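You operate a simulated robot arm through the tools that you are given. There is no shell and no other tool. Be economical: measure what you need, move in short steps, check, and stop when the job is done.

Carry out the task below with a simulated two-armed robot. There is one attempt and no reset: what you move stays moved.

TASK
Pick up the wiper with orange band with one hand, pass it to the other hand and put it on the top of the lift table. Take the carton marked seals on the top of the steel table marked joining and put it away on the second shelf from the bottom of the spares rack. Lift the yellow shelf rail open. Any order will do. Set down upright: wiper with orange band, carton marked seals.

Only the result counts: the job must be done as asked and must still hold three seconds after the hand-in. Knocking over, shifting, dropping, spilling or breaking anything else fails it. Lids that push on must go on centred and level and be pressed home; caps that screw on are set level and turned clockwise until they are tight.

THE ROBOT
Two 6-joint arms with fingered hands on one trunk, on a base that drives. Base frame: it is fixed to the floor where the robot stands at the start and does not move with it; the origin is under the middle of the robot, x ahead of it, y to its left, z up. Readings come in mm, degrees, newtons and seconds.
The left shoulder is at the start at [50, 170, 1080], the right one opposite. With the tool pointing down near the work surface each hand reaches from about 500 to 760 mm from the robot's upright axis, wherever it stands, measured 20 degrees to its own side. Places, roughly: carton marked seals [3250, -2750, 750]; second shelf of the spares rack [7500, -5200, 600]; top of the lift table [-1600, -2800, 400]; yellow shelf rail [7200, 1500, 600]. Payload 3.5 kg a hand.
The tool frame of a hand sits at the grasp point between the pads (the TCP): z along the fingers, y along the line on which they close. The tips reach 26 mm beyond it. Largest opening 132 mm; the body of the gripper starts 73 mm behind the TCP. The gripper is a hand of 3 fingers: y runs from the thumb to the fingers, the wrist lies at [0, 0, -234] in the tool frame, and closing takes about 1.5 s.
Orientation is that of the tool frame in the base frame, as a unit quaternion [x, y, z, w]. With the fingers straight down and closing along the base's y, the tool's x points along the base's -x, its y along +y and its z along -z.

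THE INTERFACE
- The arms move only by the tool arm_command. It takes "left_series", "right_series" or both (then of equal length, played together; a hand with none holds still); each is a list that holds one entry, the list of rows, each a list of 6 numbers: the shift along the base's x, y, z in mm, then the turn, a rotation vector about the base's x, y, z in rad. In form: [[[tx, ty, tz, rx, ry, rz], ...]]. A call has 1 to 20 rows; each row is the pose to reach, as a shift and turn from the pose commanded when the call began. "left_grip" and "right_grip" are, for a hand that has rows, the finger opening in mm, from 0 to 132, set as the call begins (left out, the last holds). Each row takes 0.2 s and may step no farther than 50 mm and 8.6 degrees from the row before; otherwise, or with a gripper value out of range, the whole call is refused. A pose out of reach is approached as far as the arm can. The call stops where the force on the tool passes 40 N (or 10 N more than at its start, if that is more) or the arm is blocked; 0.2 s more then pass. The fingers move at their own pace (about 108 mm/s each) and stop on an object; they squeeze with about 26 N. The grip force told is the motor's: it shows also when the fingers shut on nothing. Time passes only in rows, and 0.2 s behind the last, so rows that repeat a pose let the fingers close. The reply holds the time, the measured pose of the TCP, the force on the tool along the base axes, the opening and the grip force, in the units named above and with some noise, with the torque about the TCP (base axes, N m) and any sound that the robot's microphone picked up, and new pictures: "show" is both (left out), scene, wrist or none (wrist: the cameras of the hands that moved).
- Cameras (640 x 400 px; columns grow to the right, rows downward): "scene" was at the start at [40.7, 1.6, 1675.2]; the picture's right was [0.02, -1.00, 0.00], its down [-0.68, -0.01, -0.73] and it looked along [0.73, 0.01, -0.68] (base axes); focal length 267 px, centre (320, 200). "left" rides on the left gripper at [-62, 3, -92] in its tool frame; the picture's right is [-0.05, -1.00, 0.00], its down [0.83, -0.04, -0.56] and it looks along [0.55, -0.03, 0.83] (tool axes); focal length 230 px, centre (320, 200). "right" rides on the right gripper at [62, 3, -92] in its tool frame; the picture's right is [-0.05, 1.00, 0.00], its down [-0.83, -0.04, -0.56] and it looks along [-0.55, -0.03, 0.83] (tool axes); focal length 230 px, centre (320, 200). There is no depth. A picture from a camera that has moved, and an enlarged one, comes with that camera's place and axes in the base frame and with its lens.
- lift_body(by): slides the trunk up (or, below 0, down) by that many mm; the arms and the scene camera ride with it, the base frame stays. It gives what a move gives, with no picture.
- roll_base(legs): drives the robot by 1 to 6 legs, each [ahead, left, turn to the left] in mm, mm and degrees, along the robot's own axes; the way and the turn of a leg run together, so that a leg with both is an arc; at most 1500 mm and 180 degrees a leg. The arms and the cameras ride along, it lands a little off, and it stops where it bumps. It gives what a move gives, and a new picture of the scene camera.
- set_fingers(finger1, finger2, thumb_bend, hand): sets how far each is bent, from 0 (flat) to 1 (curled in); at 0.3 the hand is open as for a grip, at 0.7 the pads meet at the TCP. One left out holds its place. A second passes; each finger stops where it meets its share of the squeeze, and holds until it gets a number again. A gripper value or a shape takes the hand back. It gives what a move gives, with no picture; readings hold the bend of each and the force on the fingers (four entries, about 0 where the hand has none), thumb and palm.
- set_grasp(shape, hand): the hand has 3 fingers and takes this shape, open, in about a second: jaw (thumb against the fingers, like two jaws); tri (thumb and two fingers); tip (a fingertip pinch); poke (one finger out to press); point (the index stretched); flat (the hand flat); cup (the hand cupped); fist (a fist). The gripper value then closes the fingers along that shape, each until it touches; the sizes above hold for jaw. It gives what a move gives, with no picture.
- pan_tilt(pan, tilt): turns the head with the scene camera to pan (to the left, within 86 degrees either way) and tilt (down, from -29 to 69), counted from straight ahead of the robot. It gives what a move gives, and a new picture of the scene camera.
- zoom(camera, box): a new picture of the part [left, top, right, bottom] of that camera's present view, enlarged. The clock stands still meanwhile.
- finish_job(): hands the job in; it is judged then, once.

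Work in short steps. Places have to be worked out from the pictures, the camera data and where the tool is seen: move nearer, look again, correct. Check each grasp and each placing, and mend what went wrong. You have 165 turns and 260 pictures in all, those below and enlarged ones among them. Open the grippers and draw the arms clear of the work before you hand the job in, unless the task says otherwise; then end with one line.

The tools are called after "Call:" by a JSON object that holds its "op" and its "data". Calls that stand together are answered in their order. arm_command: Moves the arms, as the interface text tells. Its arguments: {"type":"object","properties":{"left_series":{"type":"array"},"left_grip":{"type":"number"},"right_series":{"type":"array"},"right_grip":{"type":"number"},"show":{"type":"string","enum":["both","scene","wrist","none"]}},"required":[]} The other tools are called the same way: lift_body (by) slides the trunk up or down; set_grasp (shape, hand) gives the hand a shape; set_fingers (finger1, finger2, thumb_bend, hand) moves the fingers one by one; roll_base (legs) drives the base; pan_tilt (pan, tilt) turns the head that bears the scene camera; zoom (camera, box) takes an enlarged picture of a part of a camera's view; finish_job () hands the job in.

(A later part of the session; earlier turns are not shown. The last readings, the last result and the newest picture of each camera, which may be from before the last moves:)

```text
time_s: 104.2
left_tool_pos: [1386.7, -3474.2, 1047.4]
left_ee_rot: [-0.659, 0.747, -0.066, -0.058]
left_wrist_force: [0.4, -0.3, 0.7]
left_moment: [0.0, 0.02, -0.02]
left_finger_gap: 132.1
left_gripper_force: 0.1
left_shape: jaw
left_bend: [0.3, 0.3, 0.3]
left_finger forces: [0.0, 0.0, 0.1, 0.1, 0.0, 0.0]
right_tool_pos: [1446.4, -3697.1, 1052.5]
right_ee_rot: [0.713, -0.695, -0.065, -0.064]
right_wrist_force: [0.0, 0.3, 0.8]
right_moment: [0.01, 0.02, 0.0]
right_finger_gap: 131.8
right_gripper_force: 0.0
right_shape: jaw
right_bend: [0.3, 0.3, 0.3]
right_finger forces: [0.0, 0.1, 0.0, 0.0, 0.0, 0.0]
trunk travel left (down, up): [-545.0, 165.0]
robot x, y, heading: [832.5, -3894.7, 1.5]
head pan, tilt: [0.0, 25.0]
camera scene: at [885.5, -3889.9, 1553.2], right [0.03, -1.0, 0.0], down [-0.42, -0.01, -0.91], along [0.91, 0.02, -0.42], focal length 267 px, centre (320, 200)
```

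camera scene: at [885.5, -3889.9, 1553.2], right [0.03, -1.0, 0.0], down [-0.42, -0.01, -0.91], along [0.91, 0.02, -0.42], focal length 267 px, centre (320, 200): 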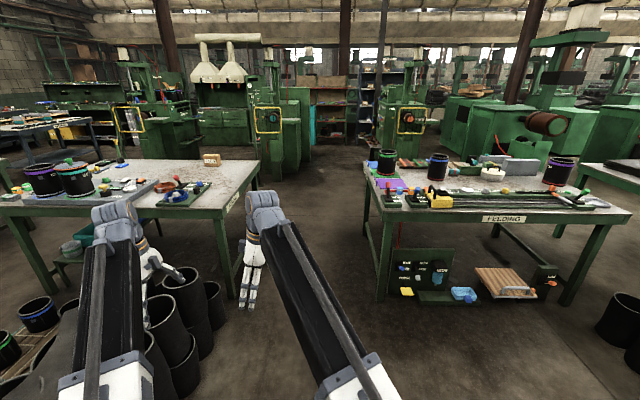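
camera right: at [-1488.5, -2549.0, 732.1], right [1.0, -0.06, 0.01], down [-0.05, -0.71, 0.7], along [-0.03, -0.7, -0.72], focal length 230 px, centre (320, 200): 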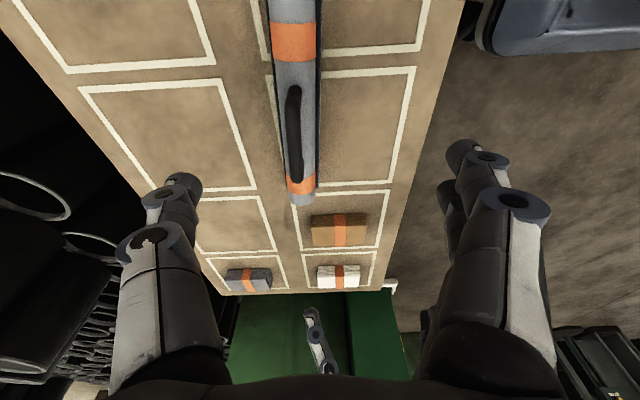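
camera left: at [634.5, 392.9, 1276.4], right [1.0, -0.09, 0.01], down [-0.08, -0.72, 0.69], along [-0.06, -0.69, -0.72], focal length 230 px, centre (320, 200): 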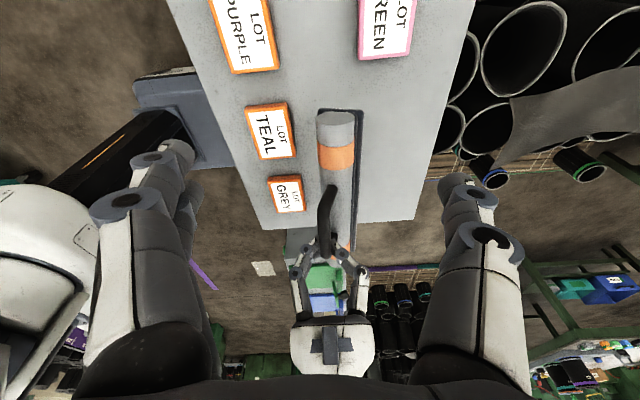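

Gap centre is about y −3720 and the carton about [3397, −2770]. I drive through the gap to x≈4130.

Call:
{"op": "roll_base", "data": {"legs": [[1200, 160, -1.5], [1200, 0, 0], [900, 0, 0]]}}

Call:
{"op": "pan_tilt", "data": {"pan": 60, "tilt": 25}}

```text
time_s: 120.2
left_tool_pos: [4662.9, -3449.1, 1046.1]
left_ee_rot: [-0.631, 0.771, -0.065, -0.06]
left_wrist_force: [0.4, -0.2, -0.5]
left_moment: [0.01, -0.02, 0.01]
left_finger_gap: 132.1
left_gripper_force: 0.0
left_shape: jaw
left_bend: [0.3, 0.3, 0.3]
left_finger forces: [0.0, 0.1, 0.1, 0.0, 0.1, 0.1]
right_tool_pos: [4703.8, -3675.3, 1051.7]
right_ee_rot: [-0.686, 0.722, 0.063, 0.066]
right_wrist_force: [-0.6, -0.2, 0.3]
right_moment: [0.06, -0.02, -0.02]
right_finger_gap: 132.0
right_gripper_force: 0.1
right_shape: jaw
right_bend: [0.3, 0.3, 0.3]
right_finger forces: [0.0, 0.0, 0.0, 0.1, 0.0, 0.1]
trunk travel left (down, up): [-545.0, 165.0]
robot x, y, heading: [4077.5, -3826.7, -2.7]
head pan, tilt: [0.0, 25.0]
camera scene: at [4130.4, -3826.0, 1553.2], right [-0.05, -1.0, 0.0], down [-0.42, 0.02, -0.91], along [0.91, -0.04, -0.42], focal length 267 px, centre (320, 200)
```

scene: 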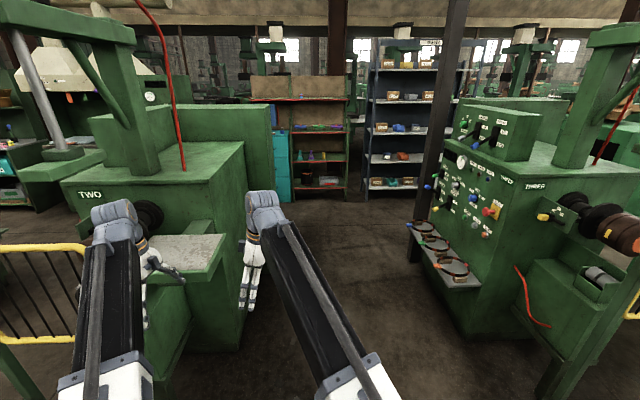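

```text
time_s: 121.5
left_tool_pos: [4661.3, -3449.8, 1047.3]
left_ee_rot: [-0.631, 0.771, -0.064, -0.061]
left_wrist_force: [-0.8, -0.2, 0.0]
left_moment: [0.05, -0.02, -0.02]
left_finger_gap: 131.9
left_gripper_force: 0.0
left_shape: jaw
left_bend: [0.3, 0.3, 0.3]
left_finger forces: [0.0, 0.1, 0.0, 0.0, 0.0, 0.0]
right_tool_pos: [4703.0, -3675.9, 1052.9]
right_ee_rot: [-0.686, 0.722, 0.063, 0.066]
right_wrist_force: [-0.4, 0.2, 0.6]
right_moment: [-0.01, -0.04, 0.01]
right_finger_gap: 132.1
right_gripper_force: 0.0
right_shape: jaw
right_bend: [0.3, 0.3, 0.3]
right_finger forces: [0.1, 0.0, 0.0, 0.0, 0.1, 0.0]
trunk travel left (down, up): [-545.0, 165.0]
robot x, y, heading: [4082.6, -3824.4, -2.5]
head pan, tilt: [60.0, 25.0]
camera scene: at [4088.2, -3744.1, 1553.2], right [0.84, -0.54, 0.0], down [-0.23, -0.35, -0.91], along [0.49, 0.76, -0.42], focal length 267 px, centre (320, 200)
```

scene: 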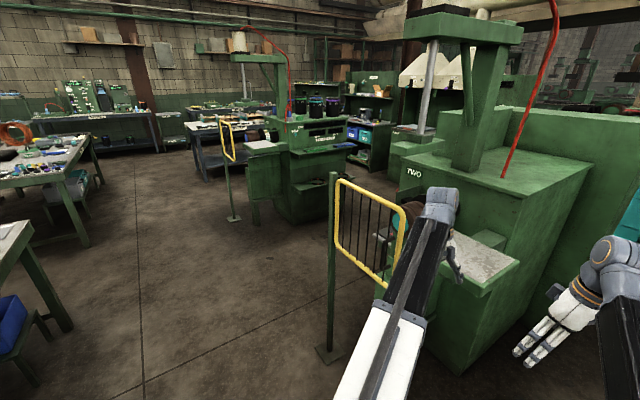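

Machine TWO and its gate are beyond x≈4700; there is room. I turn left, drive to the carton's y, and turn to face the table.

Call:
{"op": "roll_base", "data": {"legs": [[0, 0, 92.5], [1020, 0, 0], [0, 0, 90]]}}

Call:
{"op": "pan_tilt", "data": {"pan": 0, "tilt": 40}}

```text
time_s: 134.6
left_tool_pos: [3496.4, -3199.8, 1046.8]
left_ee_rot: [0.755, 0.65, 0.059, -0.065]
left_wrist_force: [0.6, -0.1, -0.9]
left_moment: [0.02, 0.02, -0.03]
left_finger_gap: 131.7
left_gripper_force: 0.1
left_shape: jaw
left_bend: [0.3, 0.3, 0.3]
left_finger forces: [0.0, 0.0, 0.0, 0.1, 0.1, 0.0]
right_tool_pos: [3444.1, -2975.7, 1052.9]
right_ee_rot: [0.704, 0.704, -0.065, 0.065]
right_wrist_force: [0.1, -0.4, 0.6]
right_moment: [0.05, -0.03, 0.02]
right_finger_gap: 131.7
right_gripper_force: 0.1
right_shape: jaw
right_bend: [0.3, 0.3, 0.3]
right_finger forces: [0.0, 0.1, 0.0, 0.0, 0.0, 0.0]
trunk travel left (down, up): [-545.0, 165.0]
robot x, y, heading: [4056.6, -2793.6, -179.6]
head pan, tilt: [60.0, 25.0]
camera scene: at [4049.9, -2876.6, 1553.2], right [-0.87, 0.5, 0.0], down [0.21, 0.37, -0.91], along [-0.45, -0.79, -0.42], focal length 267 px, centre (320, 200)
```

scene: 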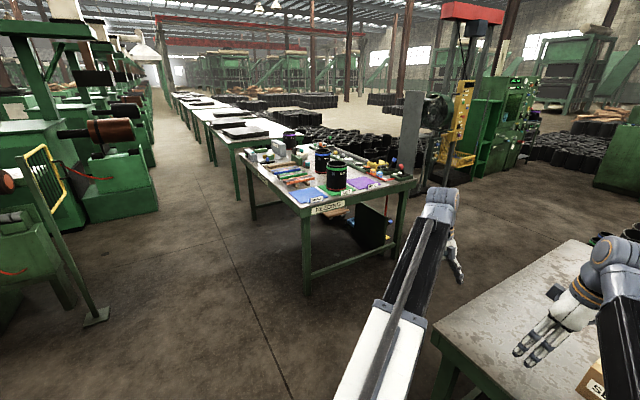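

```text
time_s: 135.9
left_tool_pos: [3496.7, -3200.7, 1046.9]
left_ee_rot: [0.755, 0.65, 0.059, -0.066]
left_wrist_force: [0.1, 0.1, 0.3]
left_moment: [0.01, -0.02, -0.03]
left_finger_gap: 131.9
left_gripper_force: 0.1
left_shape: jaw
left_bend: [0.3, 0.3, 0.3]
left_finger forces: [0.1, 0.0, 0.0, 0.0, 0.1, 0.0]
right_tool_pos: [3443.0, -2976.7, 1052.4]
right_ee_rot: [0.704, 0.704, -0.065, 0.065]
right_wrist_force: [-0.4, 0.6, -0.1]
right_moment: [0.03, -0.03, 0.01]
right_finger_gap: 131.8
right_gripper_force: 0.0
right_shape: jaw
right_bend: [0.3, 0.3, 0.3]
right_finger forces: [0.0, 0.0, 0.1, 0.0, 0.1, 0.1]
trunk travel left (down, up): [-545.0, 165.0]
robot x, y, heading: [4059.8, -2797.4, -180.0]
head pan, tilt: [0.0, 40.0]
camera scene: at [4010.8, -2796.9, 1529.9], right [0.0, 1.0, 0.0], down [0.64, 0.0, -0.77], along [-0.77, 0.0, -0.64], focal length 267 px, centre (320, 200)
```

scene: 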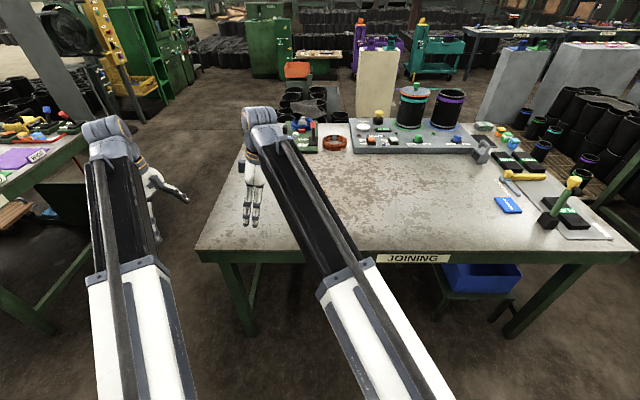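

The carton is hidden behind the right arm. I swing the right hand out to the right, undoing its turn.

Call:
{"op": "arm_command", "data": {"right_series": [[[5, 25, 0, 0.0118, -0.0118, -0.1305], [10, 50, 0, 0.0236, -0.0236, -0.261], [15, 75, 0, 0.0354, -0.0354, -0.3915], [20, 100, 0, 0.0471, -0.0471, -0.522], [25, 125, 0, 0.0589, -0.0589, -0.6525], [30, 150, 0, 0.0707, -0.0707, -0.783], [35, 175, 0, 0.0825, -0.0825, -0.9135], [40, 200, 0, 0.0943, -0.0943, -1.044], [45, 240, 0, 0.106, -0.106, -1.1745], [50, 280, 0, 0.1178, -0.1178, -1.305], [50, 320, 0, 0.1296, -0.1296, -1.4355], [50, 360, 0, 0.1414, -0.1414, -1.566], [50, 400, 0, 0.1414, -0.1414, -1.566]]]}}

```text
time_s: 138.7
left_tool_pos: [3497.0, -3198.8, 1047.0]
left_ee_rot: [0.754, 0.651, 0.059, -0.065]
left_wrist_force: [-0.4, 0.8, 0.3]
left_moment: [0.01, -0.01, 0.0]
left_finger_gap: 131.8
left_gripper_force: 0.0
left_shape: jaw
left_bend: [0.3, 0.3, 0.3]
left_finger forces: [0.0, 0.0, 0.0, 0.0, 0.0, 0.0]
right_tool_pos: [3495.5, -2575.3, 1050.1]
right_ee_rot: [1.0, 0.0, -0.002, 0.0]
right_wrist_force: [-1.0, 0.4, -0.1]
right_moment: [0.0, 0.02, 0.0]
right_finger_gap: 131.8
right_gripper_force: 0.2
right_shape: jaw
right_bend: [0.3, 0.3, 0.3]
right_finger forces: [0.0, 0.0, 0.0, 0.0, 0.1, 0.0]
trunk travel left (down, up): [-545.0, 165.0]
robot x, y, heading: [4055.6, -2796.7, -179.9]
head pan, tilt: [0.0, 40.0]
camera scene: at [4010.9, -2796.6, 1529.9], right [0.0, 1.0, 0.0], down [0.64, 0.0, -0.77], along [-0.77, 0.0, -0.64], focal length 267 px, centre (320, 200)
camera right: at [3558.7, -2577.6, 1143.1], right [-0.05, -1.0, 0.0], down [-0.83, 0.04, 0.56], along [-0.56, 0.03, -0.83], focal length 230 px, centre (320, 200)
```

scene: 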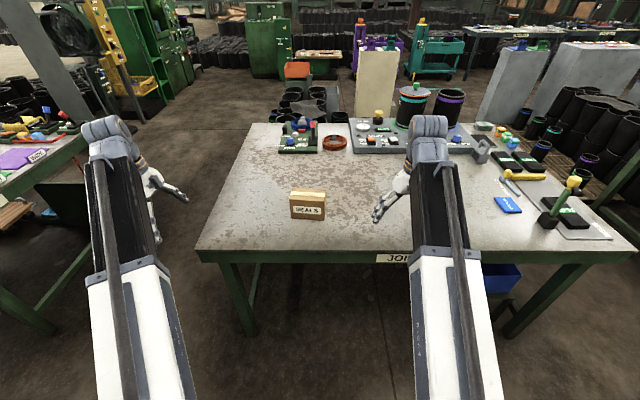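
right: 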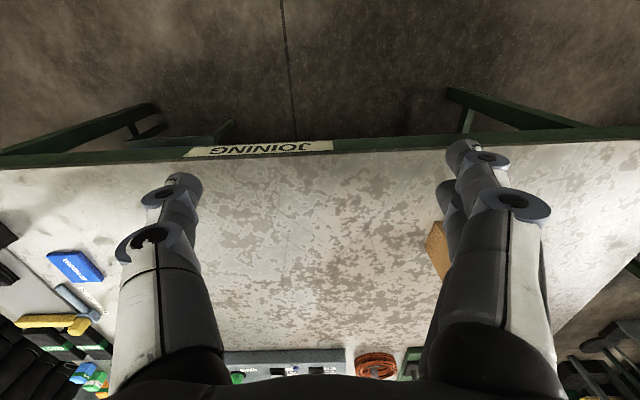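

Call:
{"op": "zoom", "data": {"camera": "scene", "box": [260, 160, 356, 220]}}

```text
6.67 times, centred on (308, 190) of scene
camera zoom: at [4010.9, -2796.6, 1529.9], right [0.0, 1.0, 0.0], down [0.64, 0.0, -0.77], along [-0.77, 0.0, -0.64], focal length 1782 px, centre (400, 267)
```

zoom: 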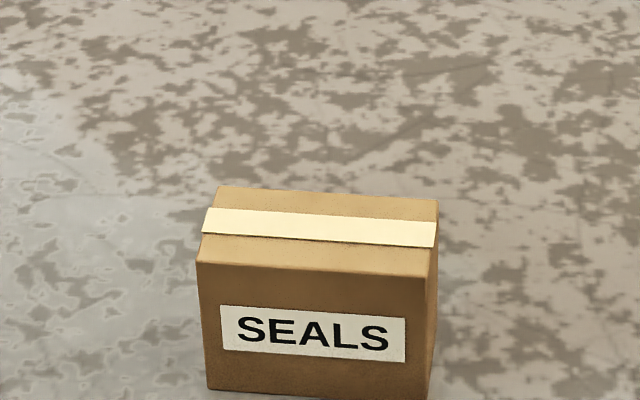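

The carton is about 141 (y) × 76 (x) × 100 mm at about [3160, −2849]. I'll grasp it with the left hand pointing forward along its long axis, so I go to the table's end: turn to face +y, back up, and slide sideways into the gap.

Call:
{"op": "roll_base", "data": {"legs": [[0, 0, -90], [-930, 0, 0]]}}

Call:
{"op": "pan_tilt", "data": {"pan": 70, "tilt": 40}}

```text
time_s: 147.2
left_tool_pos: [3674.0, -3177.5, 1047.0]
left_ee_rot: [0.994, -0.057, 0.088, -0.006]
left_wrist_force: [-0.2, -0.1, -0.1]
left_moment: [0.03, 0.01, 0.03]
left_finger_gap: 131.9
left_gripper_force: 0.1
left_shape: jaw
left_bend: [0.3, 0.3, 0.3]
left_finger forces: [0.0, 0.1, 0.1, 0.1, 0.1, 0.0]
right_tool_pos: [4296.9, -3153.1, 1050.7]
right_ee_rot: [0.72, -0.694, -0.001, -0.001]
right_wrist_force: [-0.2, 0.0, -0.1]
right_moment: [-0.01, -0.04, -0.03]
right_finger_gap: 131.8
right_gripper_force: 0.1
right_shape: jaw
right_bend: [0.3, 0.3, 0.3]
right_finger forces: [0.0, 0.0, 0.0, 0.0, 0.1, 0.0]
trunk travel left (down, up): [-545.0, 165.0]
robot x, y, heading: [4097.1, -3721.7, 92.4]
head pan, tilt: [0.0, 40.0]
camera scene: at [4094.0, -3678.2, 1529.9], right [1.0, 0.04, 0.0], down [0.02, -0.64, -0.77], along [-0.03, 0.77, -0.64], focal length 267 px, centre (320, 200)
```

scene: 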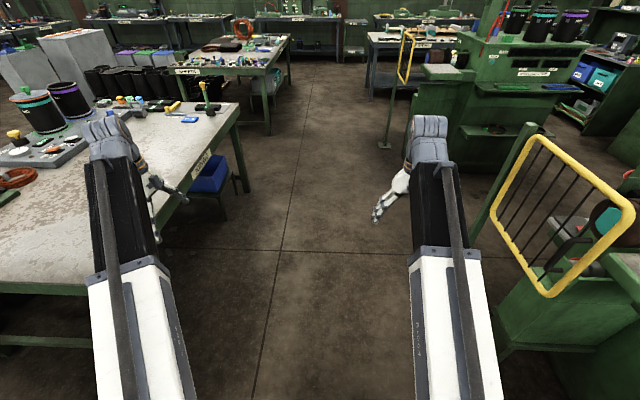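

```text
time_s: 148.7
left_tool_pos: [3674.7, -3176.9, 1047.5]
left_ee_rot: [0.995, -0.057, 0.087, -0.006]
left_wrist_force: [0.3, -0.1, 0.6]
left_moment: [0.0, -0.03, 0.03]
left_finger_gap: 131.8
left_gripper_force: 0.1
left_shape: jaw
left_bend: [0.3, 0.3, 0.3]
left_finger forces: [0.0, 0.0, 0.0, 0.0, 0.0, 0.1]
right_tool_pos: [4299.6, -3152.8, 1050.0]
right_ee_rot: [0.72, -0.694, -0.001, -0.002]
right_wrist_force: [-0.7, -0.8, -0.8]
right_moment: [-0.01, 0.02, -0.01]
right_finger_gap: 132.0
right_gripper_force: 0.0
right_shape: jaw
right_bend: [0.3, 0.3, 0.3]
right_finger forces: [0.0, 0.0, 0.0, 0.0, 0.0, 0.1]
trunk travel left (down, up): [-545.0, 165.0]
robot x, y, heading: [4098.7, -3723.0, 91.9]
head pan, tilt: [70.0, 40.0]
camera scene: at [4016.2, -3736.8, 1529.9], right [0.31, 0.95, 0.0], down [0.61, -0.2, -0.77], along [-0.73, 0.24, -0.64], focal length 267 px, centre (320, 200)
```

scene: 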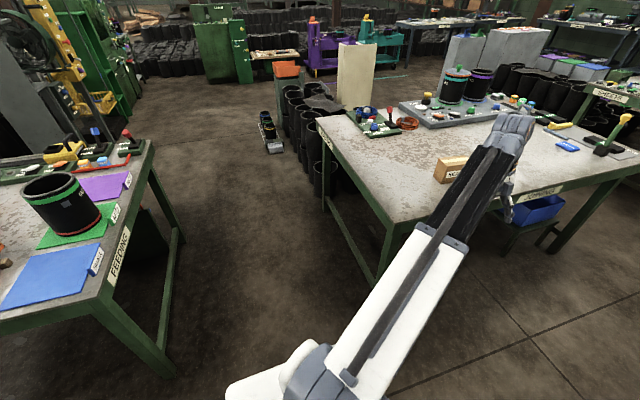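

Clear to slide left. I move 690 mm left and fix the heading, then ahead a little.

Call:
{"op": "roll_base", "data": {"legs": [[0, 690, -2], [130, 0, 0]]}}

Call:
{"op": "pan_tilt", "data": {"pan": 10, "tilt": 50}}

```text
time_s: 153.4
left_tool_pos: [2995.6, -3036.1, 1046.9]
left_ee_rot: [0.993, -0.079, 0.087, -0.005]
left_wrist_force: [-0.6, 0.5, 0.3]
left_moment: [-0.02, -0.06, -0.03]
left_finger_gap: 132.0
left_gripper_force: 0.2
left_shape: jaw
left_bend: [0.3, 0.3, 0.3]
left_finger forces: [0.0, 0.0, 0.0, 0.0, 0.0, 0.0]
right_tool_pos: [3620.0, -3041.3, 1049.5]
right_ee_rot: [-0.704, 0.71, 0.001, 0.001]
right_wrist_force: [0.5, 0.2, 0.4]
right_moment: [0.01, -0.02, -0.03]
right_finger_gap: 131.9
right_gripper_force: 0.0
right_shape: jaw
right_bend: [0.3, 0.3, 0.3]
right_finger forces: [0.0, 0.0, 0.1, 0.0, 0.0, 0.0]
trunk travel left (down, up): [-545.0, 165.0]
robot x, y, heading: [3394.2, -3605.6, 89.5]
head pan, tilt: [70.0, 40.0]
camera scene: at [3311.4, -3611.4, 1529.9], right [0.35, 0.94, 0.0], down [0.6, -0.23, -0.77], along [-0.72, 0.27, -0.64], focal length 267 px, centre (320, 200)
```

scene: 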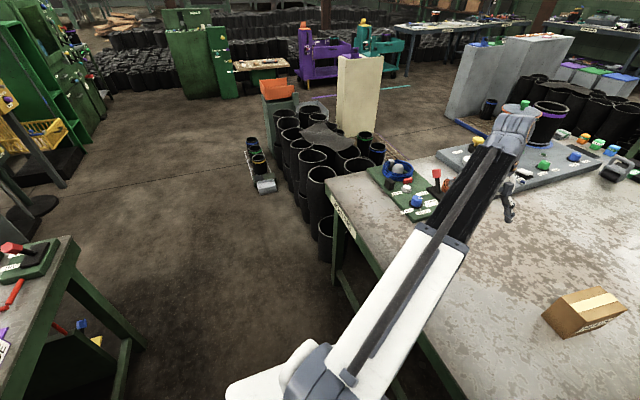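

```text
time_s: 154.7
left_tool_pos: [2995.8, -3037.2, 1047.3]
left_ee_rot: [0.993, -0.08, 0.089, -0.004]
left_wrist_force: [-1.7, -0.1, -1.1]
left_moment: [0.0, -0.01, -0.02]
left_finger_gap: 131.8
left_gripper_force: 0.1
left_shape: jaw
left_bend: [0.3, 0.3, 0.3]
left_finger forces: [0.0, 0.0, 0.1, 0.1, 0.1, 0.1]
right_tool_pos: [3619.9, -3041.5, 1050.6]
right_ee_rot: [-0.704, 0.71, 0.001, 0.002]
right_wrist_force: [0.5, -0.2, 0.0]
right_moment: [0.0, -0.03, 0.01]
right_finger_gap: 131.8
right_gripper_force: 0.1
right_shape: jaw
right_bend: [0.3, 0.3, 0.3]
right_finger forces: [0.0, 0.0, 0.0, 0.0, 0.0, 0.0]
trunk travel left (down, up): [-545.0, 165.0]
robot x, y, heading: [3396.2, -3601.4, 89.5]
head pan, tilt: [10.0, 50.0]
camera scene: at [3378.3, -3566.0, 1515.7], right [0.99, 0.17, 0.0], down [0.13, -0.76, -0.64], along [-0.11, 0.63, -0.77], focal length 267 px, centre (320, 200)
```

scene: 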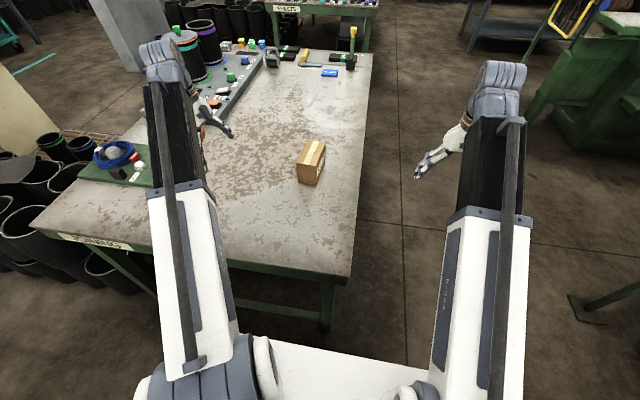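

Re-triangulating from both views, the table top is about 800 and the carton about x 3215, y −2912…−2778, yawed ~7°. I turn the left hand to point forward (30° down, camera on top) at a pre-grasp spot.

Call:
{"op": "arm_command", "data": {"left_series": [[[14, 0, 0, 0.0751, 0.0586, -0.0934], [28, 0, 0, 0.1501, 0.1171, -0.1867], [42, 0, 0, 0.2252, 0.1757, -0.2801], [56, 0, 0, 0.3003, 0.2343, -0.3734], [70, 0, 0, 0.3754, 0.2929, -0.4668], [84, 0, 0, 0.4504, 0.3514, -0.5601], [98, 0, 0, 0.5255, 0.41, -0.6535], [112, 0, 0, 0.6006, 0.4686, -0.7469], [126, 0, 0, 0.6756, 0.5271, -0.8402], [140, 0, 0, 0.7507, 0.5857, -0.9336], [155, 0, 0, 0.8258, 0.6443, -1.027], [170, 0, -5, 0.9009, 0.7029, -1.1203], [185, 0, -10, 0.976, 0.7614, -1.2137], [200, 0, -15, 1.051, 0.82, -1.307], [200, 0, -15, 1.051, 0.82, -1.307]]]}}

```text
time_s: 157.9
left_tool_pos: [3178.4, -2947.8, 1056.7]
left_ee_rot: [-0.576, 0.647, 0.332, 0.374]
left_wrist_force: [-0.8, 0.1, -0.7]
left_moment: [0.0, -0.01, -0.02]
left_finger_gap: 132.2
left_gripper_force: 0.1
left_shape: jaw
left_bend: [0.3, 0.3, 0.3]
left_finger forces: [0.0, 0.0, 0.0, 0.1, 0.1, 0.0]
left hand out of reach, approached as far as the arm can: row 9, 10, 11, 12, 13, 14, 15
right_tool_pos: [3618.3, -3041.4, 1050.3]
right_ee_rot: [-0.704, 0.71, 0.001, 0.001]
right_wrist_force: [-0.1, -0.5, 0.4]
right_moment: [0.02, -0.01, 0.01]
right_finger_gap: 131.6
right_gripper_force: 0.0
right_shape: jaw
right_bend: [0.3, 0.3, 0.3]
right_finger forces: [0.1, 0.0, 0.0, 0.0, 0.1, 0.1]
trunk travel left (down, up): [-545.0, 165.0]
robot x, y, heading: [3393.4, -3603.6, 89.4]
head pan, tilt: [10.0, 50.0]
camera scene: at [3378.4, -3565.9, 1515.7], right [0.99, 0.17, 0.0], down [0.13, -0.76, -0.64], along [-0.11, 0.63, -0.77], focal length 267 px, centre (320, 200)
camera left: at [3167.5, -2995.7, 1155.7], right [0.99, -0.09, 0.05], down [-0.06, -0.9, -0.44], along [0.08, 0.44, -0.9], focal length 230 px, centre (320, 200)
```

scene: 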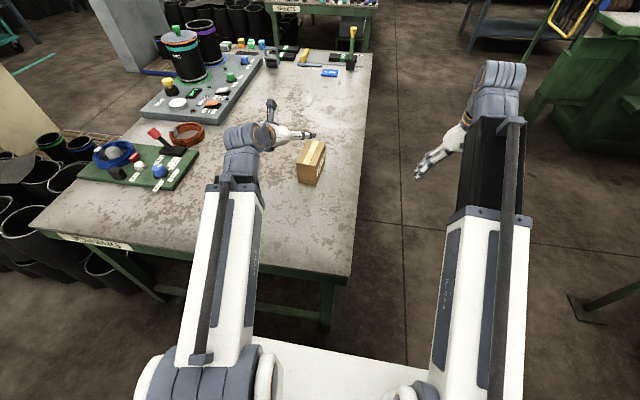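
left: 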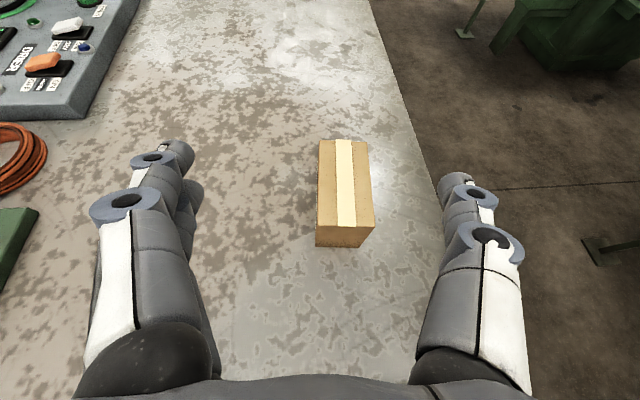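

Orientation is right; the hand was too close to the robot, so I back the base up 110 mm for room. Carton near end centre is [3218, −2905], axis yaw 6.6°.

Call:
{"op": "roll_base", "data": {"legs": [[-120, 0, 0]]}}

```text
time_s: 159.1
left_tool_pos: [3173.8, -3069.5, 1057.9]
left_ee_rot: [-0.577, 0.646, 0.332, 0.374]
left_wrist_force: [0.5, -0.4, 1.3]
left_moment: [-0.01, 0.03, 0.03]
left_finger_gap: 131.7
left_gripper_force: 0.0
left_shape: jaw
left_bend: [0.3, 0.3, 0.3]
left_finger forces: [0.0, 0.0, 0.0, 0.0, 0.0, 0.1]
right_tool_pos: [3617.1, -3161.5, 1051.1]
right_ee_rot: [-0.705, 0.709, 0.001, 0.001]
right_wrist_force: [-0.9, -0.2, 0.9]
right_moment: [0.01, 0.01, 0.01]
right_finger_gap: 132.1
right_gripper_force: 0.0
right_shape: jaw
right_bend: [0.3, 0.3, 0.3]
right_finger forces: [0.1, 0.0, 0.0, 0.0, 0.0, 0.0]
trunk travel left (down, up): [-545.0, 165.0]
robot x, y, heading: [3391.9, -3719.5, 89.7]
head pan, tilt: [10.0, 50.0]
camera scene: at [3377.4, -3686.3, 1515.8], right [0.99, 0.17, 0.0], down [0.13, -0.75, -0.64], along [-0.11, 0.63, -0.77], focal length 267 px, centre (320, 200)
```

scene: 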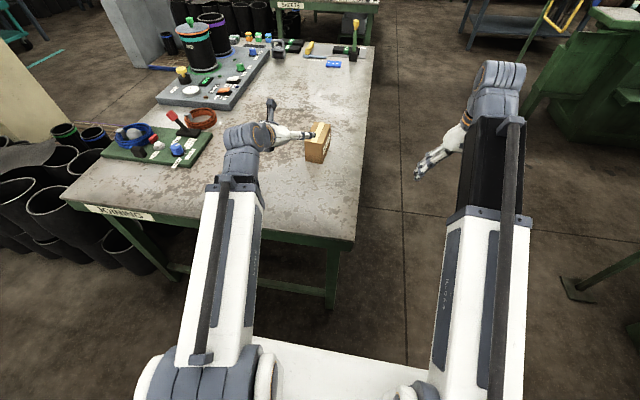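

I move to the pre-grasp pose behind the carton's near end.

Call:
{"op": "arm_command", "data": {"left_series": [[[9, 25, -20, 0, 0, 0], [18, 50, -55, 0, 0, 0], [27, 80, -90, 0, 0, 0], [36, 100, -125, 0, 0, 0], [36, 100, -153, 0, 0, 0], [36, 100, -153, 0, 0, 0]]], "show": "wrist"}}

```text
time_s: 160.5
left_tool_pos: [3212.4, -2964.4, 904.7]
left_ee_rot: [-0.577, 0.646, 0.331, 0.374]
left_wrist_force: [0.4, 0.0, 0.5]
left_moment: [0.0, 0.02, -0.01]
left_finger_gap: 132.1
left_gripper_force: 0.1
left_shape: jaw
left_bend: [0.3, 0.3, 0.3]
left_finger forces: [0.1, 0.0, 0.0, 0.0, 0.1, 0.0]
right_tool_pos: [3617.1, -3161.3, 1051.1]
right_ee_rot: [-0.705, 0.709, 0.001, 0.002]
right_wrist_force: [0.1, -1.0, -0.4]
right_moment: [-0.02, 0.0, 0.03]
right_finger_gap: 131.9
right_gripper_force: 0.1
right_shape: jaw
right_bend: [0.3, 0.3, 0.3]
right_finger forces: [0.1, 0.0, 0.0, 0.0, 0.1, 0.0]
trunk travel left (down, up): [-545.0, 165.0]
robot x, y, heading: [3392.7, -3722.4, 89.6]
head pan, tilt: [10.0, 50.0]
camera left: at [3201.6, -3013.5, 1004.0], right [0.99, -0.09, 0.05], down [-0.06, -0.9, -0.44], along [0.08, 0.44, -0.9], focal length 230 px, centre (320, 200)
```

left: 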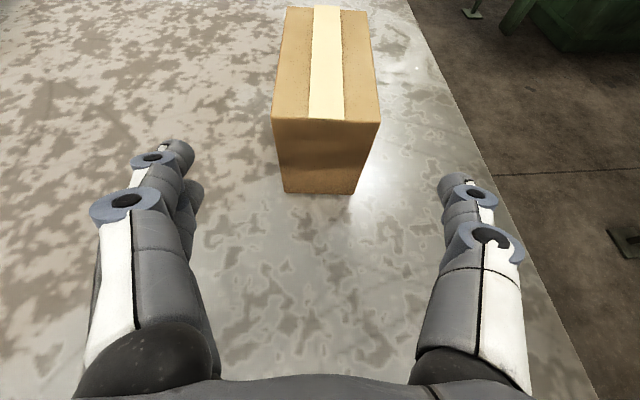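

Carton pose confirmed (top 898, near end y −2905). I advance along the tool axis to straddle it.

Call:
{"op": "arm_command", "data": {"left_series": [[[2, 18, -11, 0, 0, 0], [4, 36, -22, 0, 0, 0], [6, 54, -33, 0, 0, 0], [8, 72, -44, 0, 0, 0], [10, 88, -53, 0, 0, 0], [10, 88, -53, 0, 0, 0]]], "show": "wrist"}}

```text
time_s: 161.9
left_tool_pos: [3219.9, -2880.1, 850.3]
left_ee_rot: [-0.577, 0.646, 0.332, 0.373]
left_wrist_force: [-0.1, 0.2, -0.3]
left_moment: [0.02, 0.03, 0.03]
left_finger_gap: 132.0
left_gripper_force: 0.0
left_shape: jaw
left_bend: [0.3, 0.3, 0.3]
left_finger forces: [0.1, 0.0, 0.0, 0.1, 0.0, 0.1]
right_tool_pos: [3616.6, -3159.8, 1051.3]
right_ee_rot: [-0.705, 0.709, 0.001, 0.001]
right_wrist_force: [1.1, 0.2, 0.0]
right_moment: [0.02, 0.01, -0.05]
right_finger_gap: 131.8
right_gripper_force: 0.0
right_shape: jaw
right_bend: [0.3, 0.3, 0.3]
right_finger forces: [0.0, 0.1, 0.1, 0.0, 0.1, 0.0]
trunk travel left (down, up): [-545.0, 165.0]
robot x, y, heading: [3393.0, -3720.1, 89.5]
head pan, tilt: [10.0, 50.0]
camera left: at [3210.4, -2928.9, 949.2], right [0.99, -0.09, 0.05], down [-0.06, -0.9, -0.44], along [0.08, 0.44, -0.9], focal length 230 px, centre (320, 200)
```

left: 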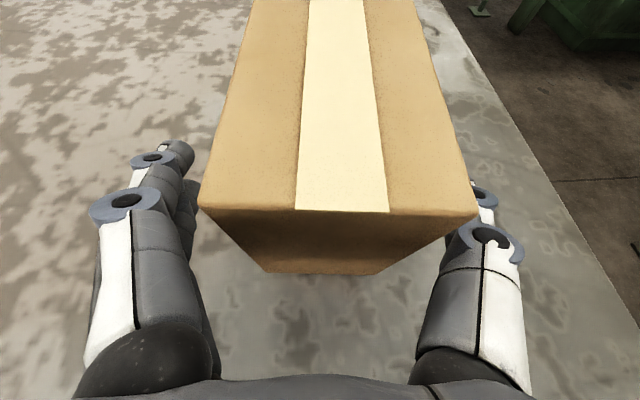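

Fingers straddle the carton. I shift 4 mm and close.

Call:
{"op": "arm_command", "data": {"left_series": [[[4, 4, 0, 0, 0, 0], [4, 4, 0, 0, 0, 0]]], "show": "none"}}

Call:
{"op": "arm_command", "data": {"left_series": [[[0, 0, 0, 0, 0, 0], [0, 0, 0, 0, 0, 0], [0, 0, 0, 0, 0, 0], [0, 0, 0, 0, 0, 0], [0, 0, 0, 0, 0, 0], [0, 0, 0, 0, 0, 0], [0, 0, 0, 0, 0, 0], [0, 0, 0, 0, 0, 0]]], "left_grip": 0, "show": "wrist"}}

```text
time_s: 162.5
left_tool_pos: [3224.5, -2875.2, 849.8]
left_ee_rot: [-0.577, 0.646, 0.332, 0.373]
left_wrist_force: [0.1, 0.2, 0.0]
left_moment: [-0.01, 0.01, 0.02]
left_finger_gap: 131.8
left_gripper_force: 0.1
left_shape: jaw
left_bend: [0.3, 0.3, 0.3]
left_finger forces: [0.0, 0.0, 0.0, 0.1, 0.0, 0.1]
right_tool_pos: [3616.8, -3161.3, 1050.4]
right_ee_rot: [-0.705, 0.709, 0.001, 0.001]
right_wrist_force: [0.2, -0.3, 0.2]
right_moment: [0.01, 0.03, 0.01]
right_finger_gap: 131.9
right_gripper_force: 0.2
right_shape: jaw
right_bend: [0.3, 0.3, 0.3]
right_finger forces: [0.1, 0.0, 0.1, 0.0, 0.0, 0.1]
trunk travel left (down, up): [-545.0, 165.0]
robot x, y, heading: [3395.3, -3723.7, 89.7]
head pan, tilt: [10.0, 50.0]
```

```text
time_s: 164.3
left_tool_pos: [3224.9, -2876.8, 850.2]
left_ee_rot: [-0.577, 0.647, 0.331, 0.373]
left_wrist_force: [0.0, 0.3, 0.7]
left_moment: [0.01, 0.03, 0.0]
left_finger_gap: 63.4
left_gripper_force: 25.8
left_shape: jaw
left_bend: [0.73, 0.73, 0.7]
left_finger forces: [11.7, 11.7, 0.1, 0.0, 23.6, 0.1]
right_tool_pos: [3616.6, -3159.7, 1050.1]
right_ee_rot: [-0.705, 0.709, 0.002, 0.002]
right_wrist_force: [0.3, -0.3, -0.6]
right_moment: [-0.01, 0.04, 0.04]
right_finger_gap: 131.8
right_gripper_force: 0.1
right_shape: jaw
right_bend: [0.3, 0.3, 0.3]
right_finger forces: [0.1, 0.0, 0.0, 0.0, 0.1, 0.0]
trunk travel left (down, up): [-545.0, 165.0]
robot x, y, heading: [3393.4, -3722.9, 89.5]
head pan, tilt: [10.0, 50.0]
camera left: at [3213.9, -2924.8, 949.6], right [0.99, -0.09, 0.05], down [-0.06, -0.9, -0.44], along [0.08, 0.44, -0.9], focal length 230 px, centre (320, 200)
```

left: 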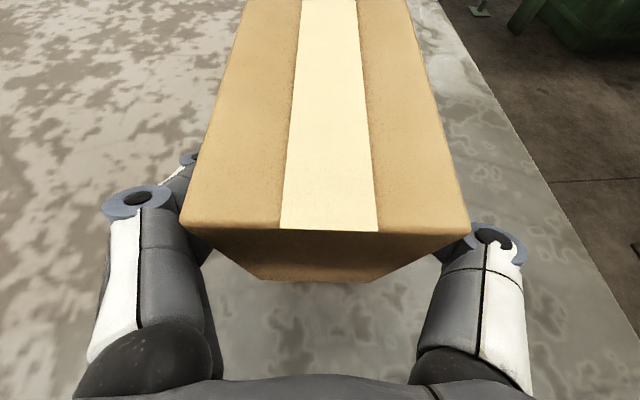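

Gripped at 63 mm width. I lift 80 mm and watch for slip.

Call:
{"op": "arm_command", "data": {"left_series": [[[0, 0, 15, 0, 0, 0], [0, 0, 30, 0, 0, 0], [0, 0, 50, 0, 0, 0], [0, 0, 80, 0, 0, 0], [0, 0, 80, 0, 0, 0]]]}}

```text
time_s: 165.5
left_tool_pos: [3223.4, -2874.9, 930.5]
left_ee_rot: [-0.577, 0.646, 0.331, 0.374]
left_wrist_force: [0.3, -0.3, -1.3]
left_moment: [-0.06, 0.0, 0.03]
left_finger_gap: 63.6
left_gripper_force: 26.1
left_shape: jaw
left_bend: [0.73, 0.73, 0.7]
left_finger forces: [11.8, 11.9, 0.1, 0.0, 23.8, 0.0]
right_tool_pos: [3616.5, -3161.0, 1051.3]
right_ee_rot: [-0.705, 0.709, 0.001, 0.001]
right_wrist_force: [0.1, 0.2, -0.3]
right_moment: [-0.04, -0.01, 0.0]
right_finger_gap: 132.0
right_gripper_force: 0.1
right_shape: jaw
right_bend: [0.3, 0.3, 0.3]
right_finger forces: [0.0, 0.0, 0.0, 0.0, 0.0, 0.0]
trunk travel left (down, up): [-545.0, 165.0]
robot x, y, heading: [3396.0, -3721.0, 89.6]
head pan, tilt: [10.0, 50.0]
camera scene: at [3377.4, -3685.5, 1515.7], right [0.99, 0.17, 0.0], down [0.13, -0.76, -0.64], along [-0.11, 0.63, -0.77], focal length 267 px, centre (320, 200)
camera left: at [3215.0, -2923.1, 1030.2], right [0.99, -0.09, 0.05], down [-0.06, -0.9, -0.44], along [0.08, 0.44, -0.9], focal length 230 px, centre (320, 200)
```

scene: 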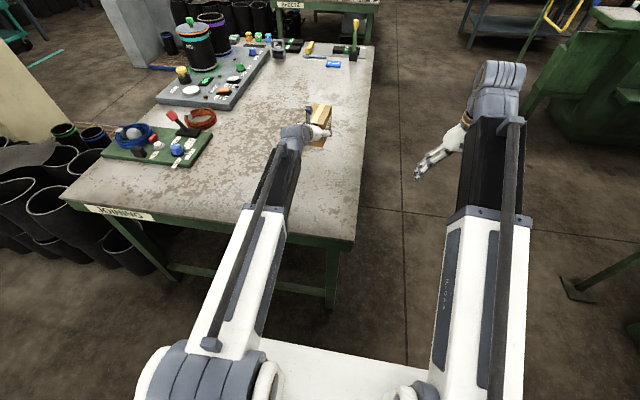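
left: 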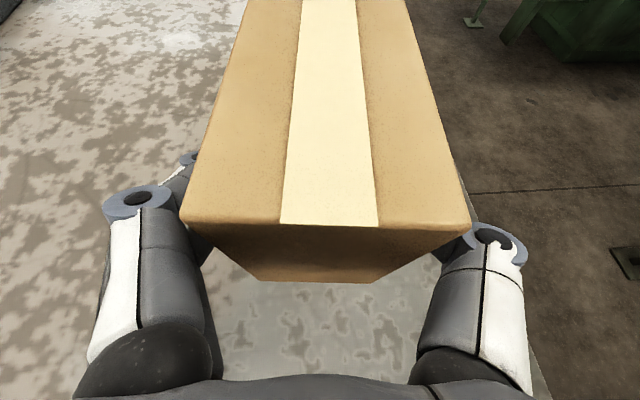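

The carton holds firm. I retract the hand 100 mm, slide right out of the gap, back up and turn toward the rack.

Call:
{"op": "arm_command", "data": {"left_series": [[[0, -20, 5, 0, 0, 0], [0, -40, 10, 0, 0, 0], [0, -60, 15, 0, 0, 0], [0, -80, 20, 0, 0, 0], [0, -95, 25, 0, 0, 0]]], "show": "none"}}

Call:
{"op": "roll_base", "data": {"legs": [[0, -720, 0], [-150, 0, 0], [0, 0, -90]]}}

Call:
{"op": "pan_tilt", "data": {"pan": -15, "tilt": 22}}

```text
time_s: 166.7
left_tool_pos: [3223.5, -2970.2, 956.8]
left_ee_rot: [-0.577, 0.646, 0.331, 0.374]
left_wrist_force: [0.2, -0.1, -2.0]
left_moment: [-0.06, 0.02, -0.02]
left_finger_gap: 63.9
left_gripper_force: 25.9
left_shape: jaw
left_bend: [0.73, 0.73, 0.7]
left_finger forces: [11.8, 12.0, 0.0, 0.1, 23.9, 0.0]
right_tool_pos: [3617.2, -3160.8, 1050.5]
right_ee_rot: [-0.705, 0.71, 0.001, 0.001]
right_wrist_force: [0.8, 0.3, -0.5]
right_moment: [0.0, 0.0, -0.01]
right_finger_gap: 131.9
right_gripper_force: 0.1
right_shape: jaw
right_bend: [0.3, 0.3, 0.3]
right_finger forces: [0.1, 0.0, 0.1, 0.0, 0.1, 0.1]
trunk travel left (down, up): [-545.0, 165.0]
robot x, y, heading: [3392.2, -3721.7, 89.4]
head pan, tilt: [10.0, 50.0]
```

```text
time_s: 174.5
left_tool_pos: [4763.4, -3476.5, 953.2]
left_ee_rot: [-0.088, 0.865, 0.051, 0.492]
left_wrist_force: [-11.7, -1.5, 0.2]
left_moment: [0.01, -0.01, -0.15]
left_finger_gap: 64.6
left_gripper_force: 25.6
left_shape: jaw
left_bend: [0.73, 0.73, 0.71]
left_finger forces: [14.7, 13.3, 0.1, 0.1, 26.0, 0.0]
right_tool_pos: [4705.7, -3916.4, 1051.7]
right_ee_rot: [-0.151, 0.989, 0.001, 0.002]
right_wrist_force: [-0.5, 0.1, 0.2]
right_moment: [-0.02, -0.02, -0.02]
right_finger_gap: 132.1
right_gripper_force: 0.0
right_shape: jaw
right_bend: [0.3, 0.3, 0.3]
right_finger forces: [0.0, 0.0, 0.0, 0.1, 0.0, 0.1]
trunk travel left (down, up): [-545.0, 165.0]
robot x, y, heading: [4106.5, -3874.3, 17.0]
head pan, tilt: [10.0, 50.0]
stopped in leg 3: the force on the tool passed its limit at 77 N (the readings are from after the stop); the commanded pose is now the measured one
camera scene: at [4131.1, -3849.0, 1515.8], right [0.46, -0.89, 0.0], down [-0.68, -0.35, -0.64], along [0.57, 0.3, -0.77], focal length 267 px, centre (320, 200)
```

scene: 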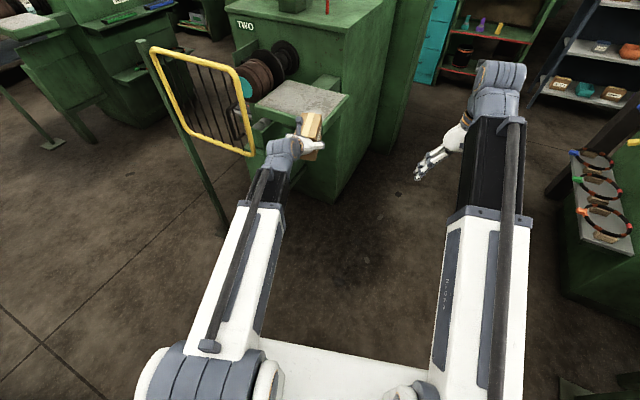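

```text
time_s: 175.4
left_tool_pos: [4763.4, -3476.8, 953.7]
left_ee_rot: [-0.087, 0.864, 0.051, 0.493]
left_wrist_force: [-16.4, -1.1, -2.0]
left_moment: [-0.01, 0.09, -0.09]
left_finger_gap: 64.1
left_gripper_force: 25.9
left_shape: jaw
left_bend: [0.73, 0.73, 0.72]
left_finger forces: [15.5, 14.3, 0.0, 0.0, 25.2, 0.1]
right_tool_pos: [4706.4, -3915.6, 1050.3]
right_ee_rot: [-0.15, 0.989, 0.002, 0.002]
right_wrist_force: [-0.3, 0.3, 0.2]
right_moment: [-0.01, -0.01, 0.0]
right_finger_gap: 131.7
right_gripper_force: 0.1
right_shape: jaw
right_bend: [0.3, 0.3, 0.3]
right_finger forces: [0.0, 0.0, 0.0, 0.1, 0.0, 0.0]
trunk travel left (down, up): [-545.0, 165.0]
robot x, y, heading: [4102.0, -3871.5, 17.2]
head pan, tilt: [-15.0, 22.0]
camera scene: at [4154.9, -3880.3, 1558.0], right [0.04, -1.0, 0.0], down [-0.37, -0.02, -0.93], along [0.93, 0.04, -0.37], focal length 267 px, centre (320, 200)
```

scene: 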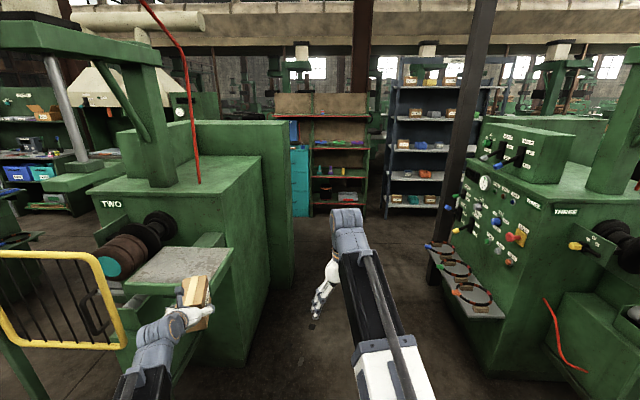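

The carton touched machine TWO's tray. I back straight away 200 mm and check the grip.

Call:
{"op": "roll_base", "data": {"legs": [[-220, 0, 0]]}}

Call:
{"op": "zoom", "data": {"camera": "left", "box": [0, 0, 640, 400]}}

Call:
{"op": "zoom", "data": {"camera": "scene", "box": [0, 200, 320, 400]}}

```text
time_s: 177.1
left_tool_pos: [4560.8, -3537.6, 953.9]
left_ee_rot: [-0.089, 0.864, 0.052, 0.493]
left_wrist_force: [0.3, 0.1, -1.3]
left_moment: [-0.02, 0.03, -0.02]
left_finger_gap: 64.3
left_gripper_force: 26.1
left_shape: jaw
left_bend: [0.73, 0.73, 0.71]
left_finger forces: [13.7, 13.0, 0.0, 0.1, 26.6, 0.0]
right_tool_pos: [4504.0, -3978.7, 1049.7]
right_ee_rot: [-0.152, 0.988, 0.0, 0.002]
right_wrist_force: [0.1, 0.4, -0.5]
right_moment: [-0.01, -0.02, -0.01]
right_finger_gap: 132.1
right_gripper_force: 0.1
right_shape: jaw
right_bend: [0.3, 0.3, 0.3]
right_finger forces: [0.1, 0.0, 0.1, 0.0, 0.0, 0.0]
trunk travel left (down, up): [-545.0, 165.0]
robot x, y, heading: [3896.5, -3936.1, 17.6]
head pan, tilt: [-15.0, 22.0]
camera scene: at [3952.9, -3944.2, 1558.1], right [0.04, -1.0, 0.0], down [-0.37, -0.02, -0.93], along [0.93, 0.04, -0.37], focal length 267 px, centre (320, 200)
```

scene: 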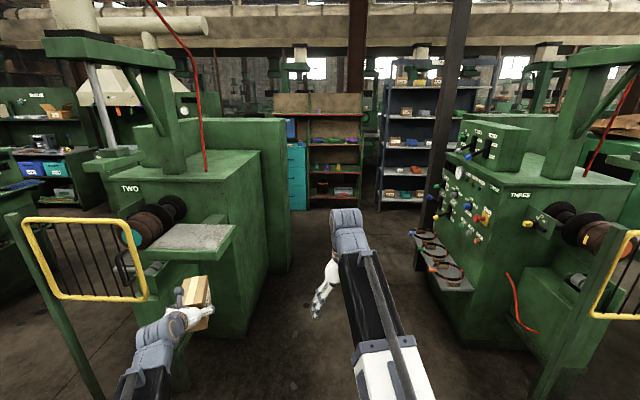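

```text
1.00 times, centred on (320, 200) of left (not enlarged: the box is as wide or as high as the picture)
camera zoom: at [4510.9, -3544.9, 1052.8], right [0.23, -0.97, 0.04], down [-0.87, -0.23, -0.43], along [0.43, 0.06, -0.9], focal length 230 px, centre (320, 200)
```

zoom: 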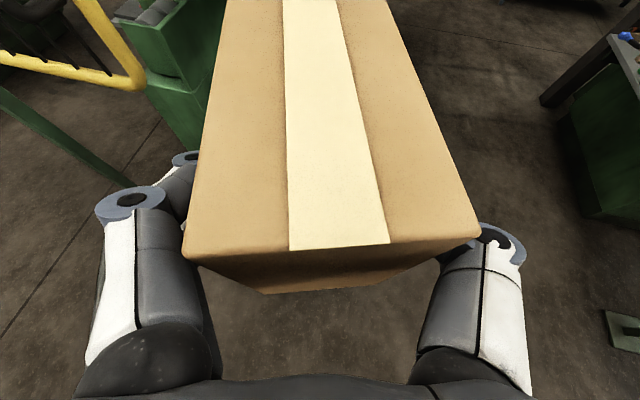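

```text
2.00 times, centred on (160, 300) of scene
camera zoom: at [3952.9, -3944.2, 1558.1], right [0.04, -1.0, 0.0], down [-0.37, -0.02, -0.93], along [0.93, 0.04, -0.37], focal length 534 px, centre (640, 0)
```

zoom: 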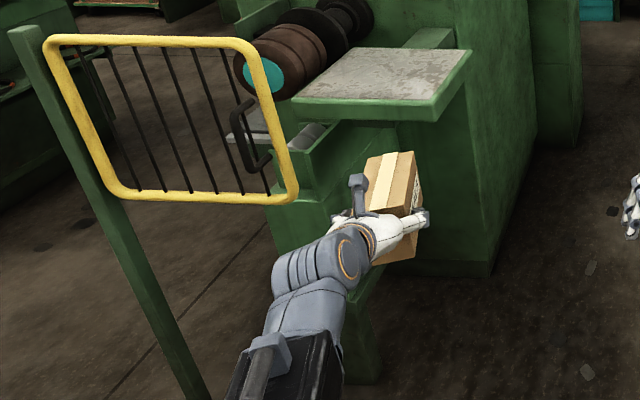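

Carton is only slightly turned in the grip; the machine is unharmed. The passage between machines TWO and THREE is y≈−3490…−4430; I straighten up and drive along y≈−3960.

Call:
{"op": "roll_base", "data": {"legs": [[0, 0, -17.6], [700, -30, 0]]}}

Call:
{"op": "pan_tilt", "data": {"pan": -5, "tilt": 30}}

```text
time_s: 181.9
left_tool_pos: [5343.6, -3782.2, 952.6]
left_ee_rot: [0.042, 0.867, -0.023, 0.495]
left_wrist_force: [0.2, -0.1, -1.2]
left_moment: [-0.01, 0.01, 0.02]
left_finger_gap: 64.1
left_gripper_force: 26.7
left_shape: jaw
left_bend: [0.73, 0.73, 0.71]
left_finger forces: [13.7, 13.0, 0.0, 0.0, 26.5, 0.0]
right_tool_pos: [5156.8, -4185.6, 1051.4]
right_ee_rot: [-0.001, 1.0, 0.0, 0.002]
right_wrist_force: [0.1, -0.1, 0.1]
right_moment: [-0.01, 0.01, 0.0]
right_finger_gap: 131.8
right_gripper_force: 0.2
right_shape: jaw
right_bend: [0.3, 0.3, 0.3]
right_finger forces: [0.0, 0.1, 0.0, 0.0, 0.0, 0.0]
trunk travel left (down, up): [-545.0, 165.0]
robot x, y, heading: [4594.4, -3964.0, 0.5]
head pan, tilt: [-15.0, 22.0]
camera scene: at [4642.8, -3988.9, 1558.0], right [-0.26, -0.97, 0.0], down [-0.36, 0.1, -0.93], along [0.9, -0.24, -0.37], focal length 267 px, centre (320, 200)
```

scene: 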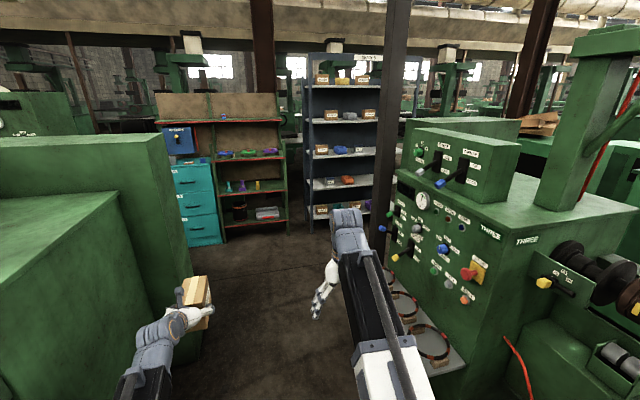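

```text
time_s: 182.6
left_tool_pos: [5343.0, -3781.7, 954.3]
left_ee_rot: [0.043, 0.868, -0.024, 0.495]
left_wrist_force: [-0.9, -0.1, -1.6]
left_moment: [0.02, 0.01, 0.02]
left_finger_gap: 64.5
left_gripper_force: 27.2
left_shape: jaw
left_bend: [0.73, 0.73, 0.71]
left_finger forces: [13.7, 12.9, 0.1, 0.0, 26.5, 0.0]
right_tool_pos: [5158.0, -4184.3, 1050.8]
right_ee_rot: [-0.001, 1.0, 0.0, 0.002]
right_wrist_force: [-0.1, 0.4, -0.6]
right_moment: [0.01, 0.03, 0.0]
right_finger_gap: 131.8
right_gripper_force: 0.1
right_shape: jaw
right_bend: [0.3, 0.3, 0.3]
right_finger forces: [0.0, 0.0, 0.1, 0.0, 0.0, 0.1]
trunk travel left (down, up): [-545.0, 165.0]
robot x, y, heading: [4596.3, -3968.8, 0.0]
head pan, tilt: [-5.0, 30.0]
camera scene: at [4643.0, -3972.8, 1545.3], right [-0.08, -1.0, 0.0], down [-0.5, 0.04, -0.87], along [0.86, -0.07, -0.5], focal length 267 px, centre (320, 200)
```

scene: 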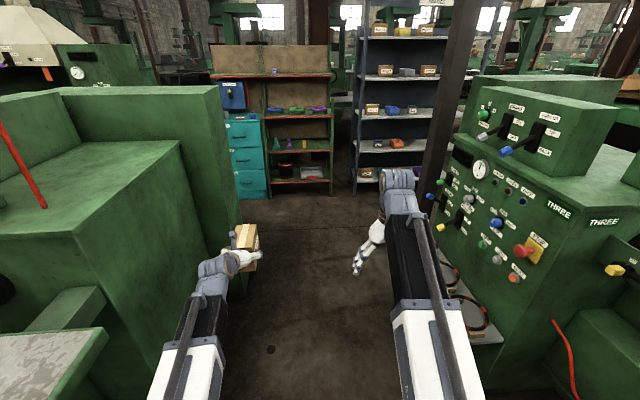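

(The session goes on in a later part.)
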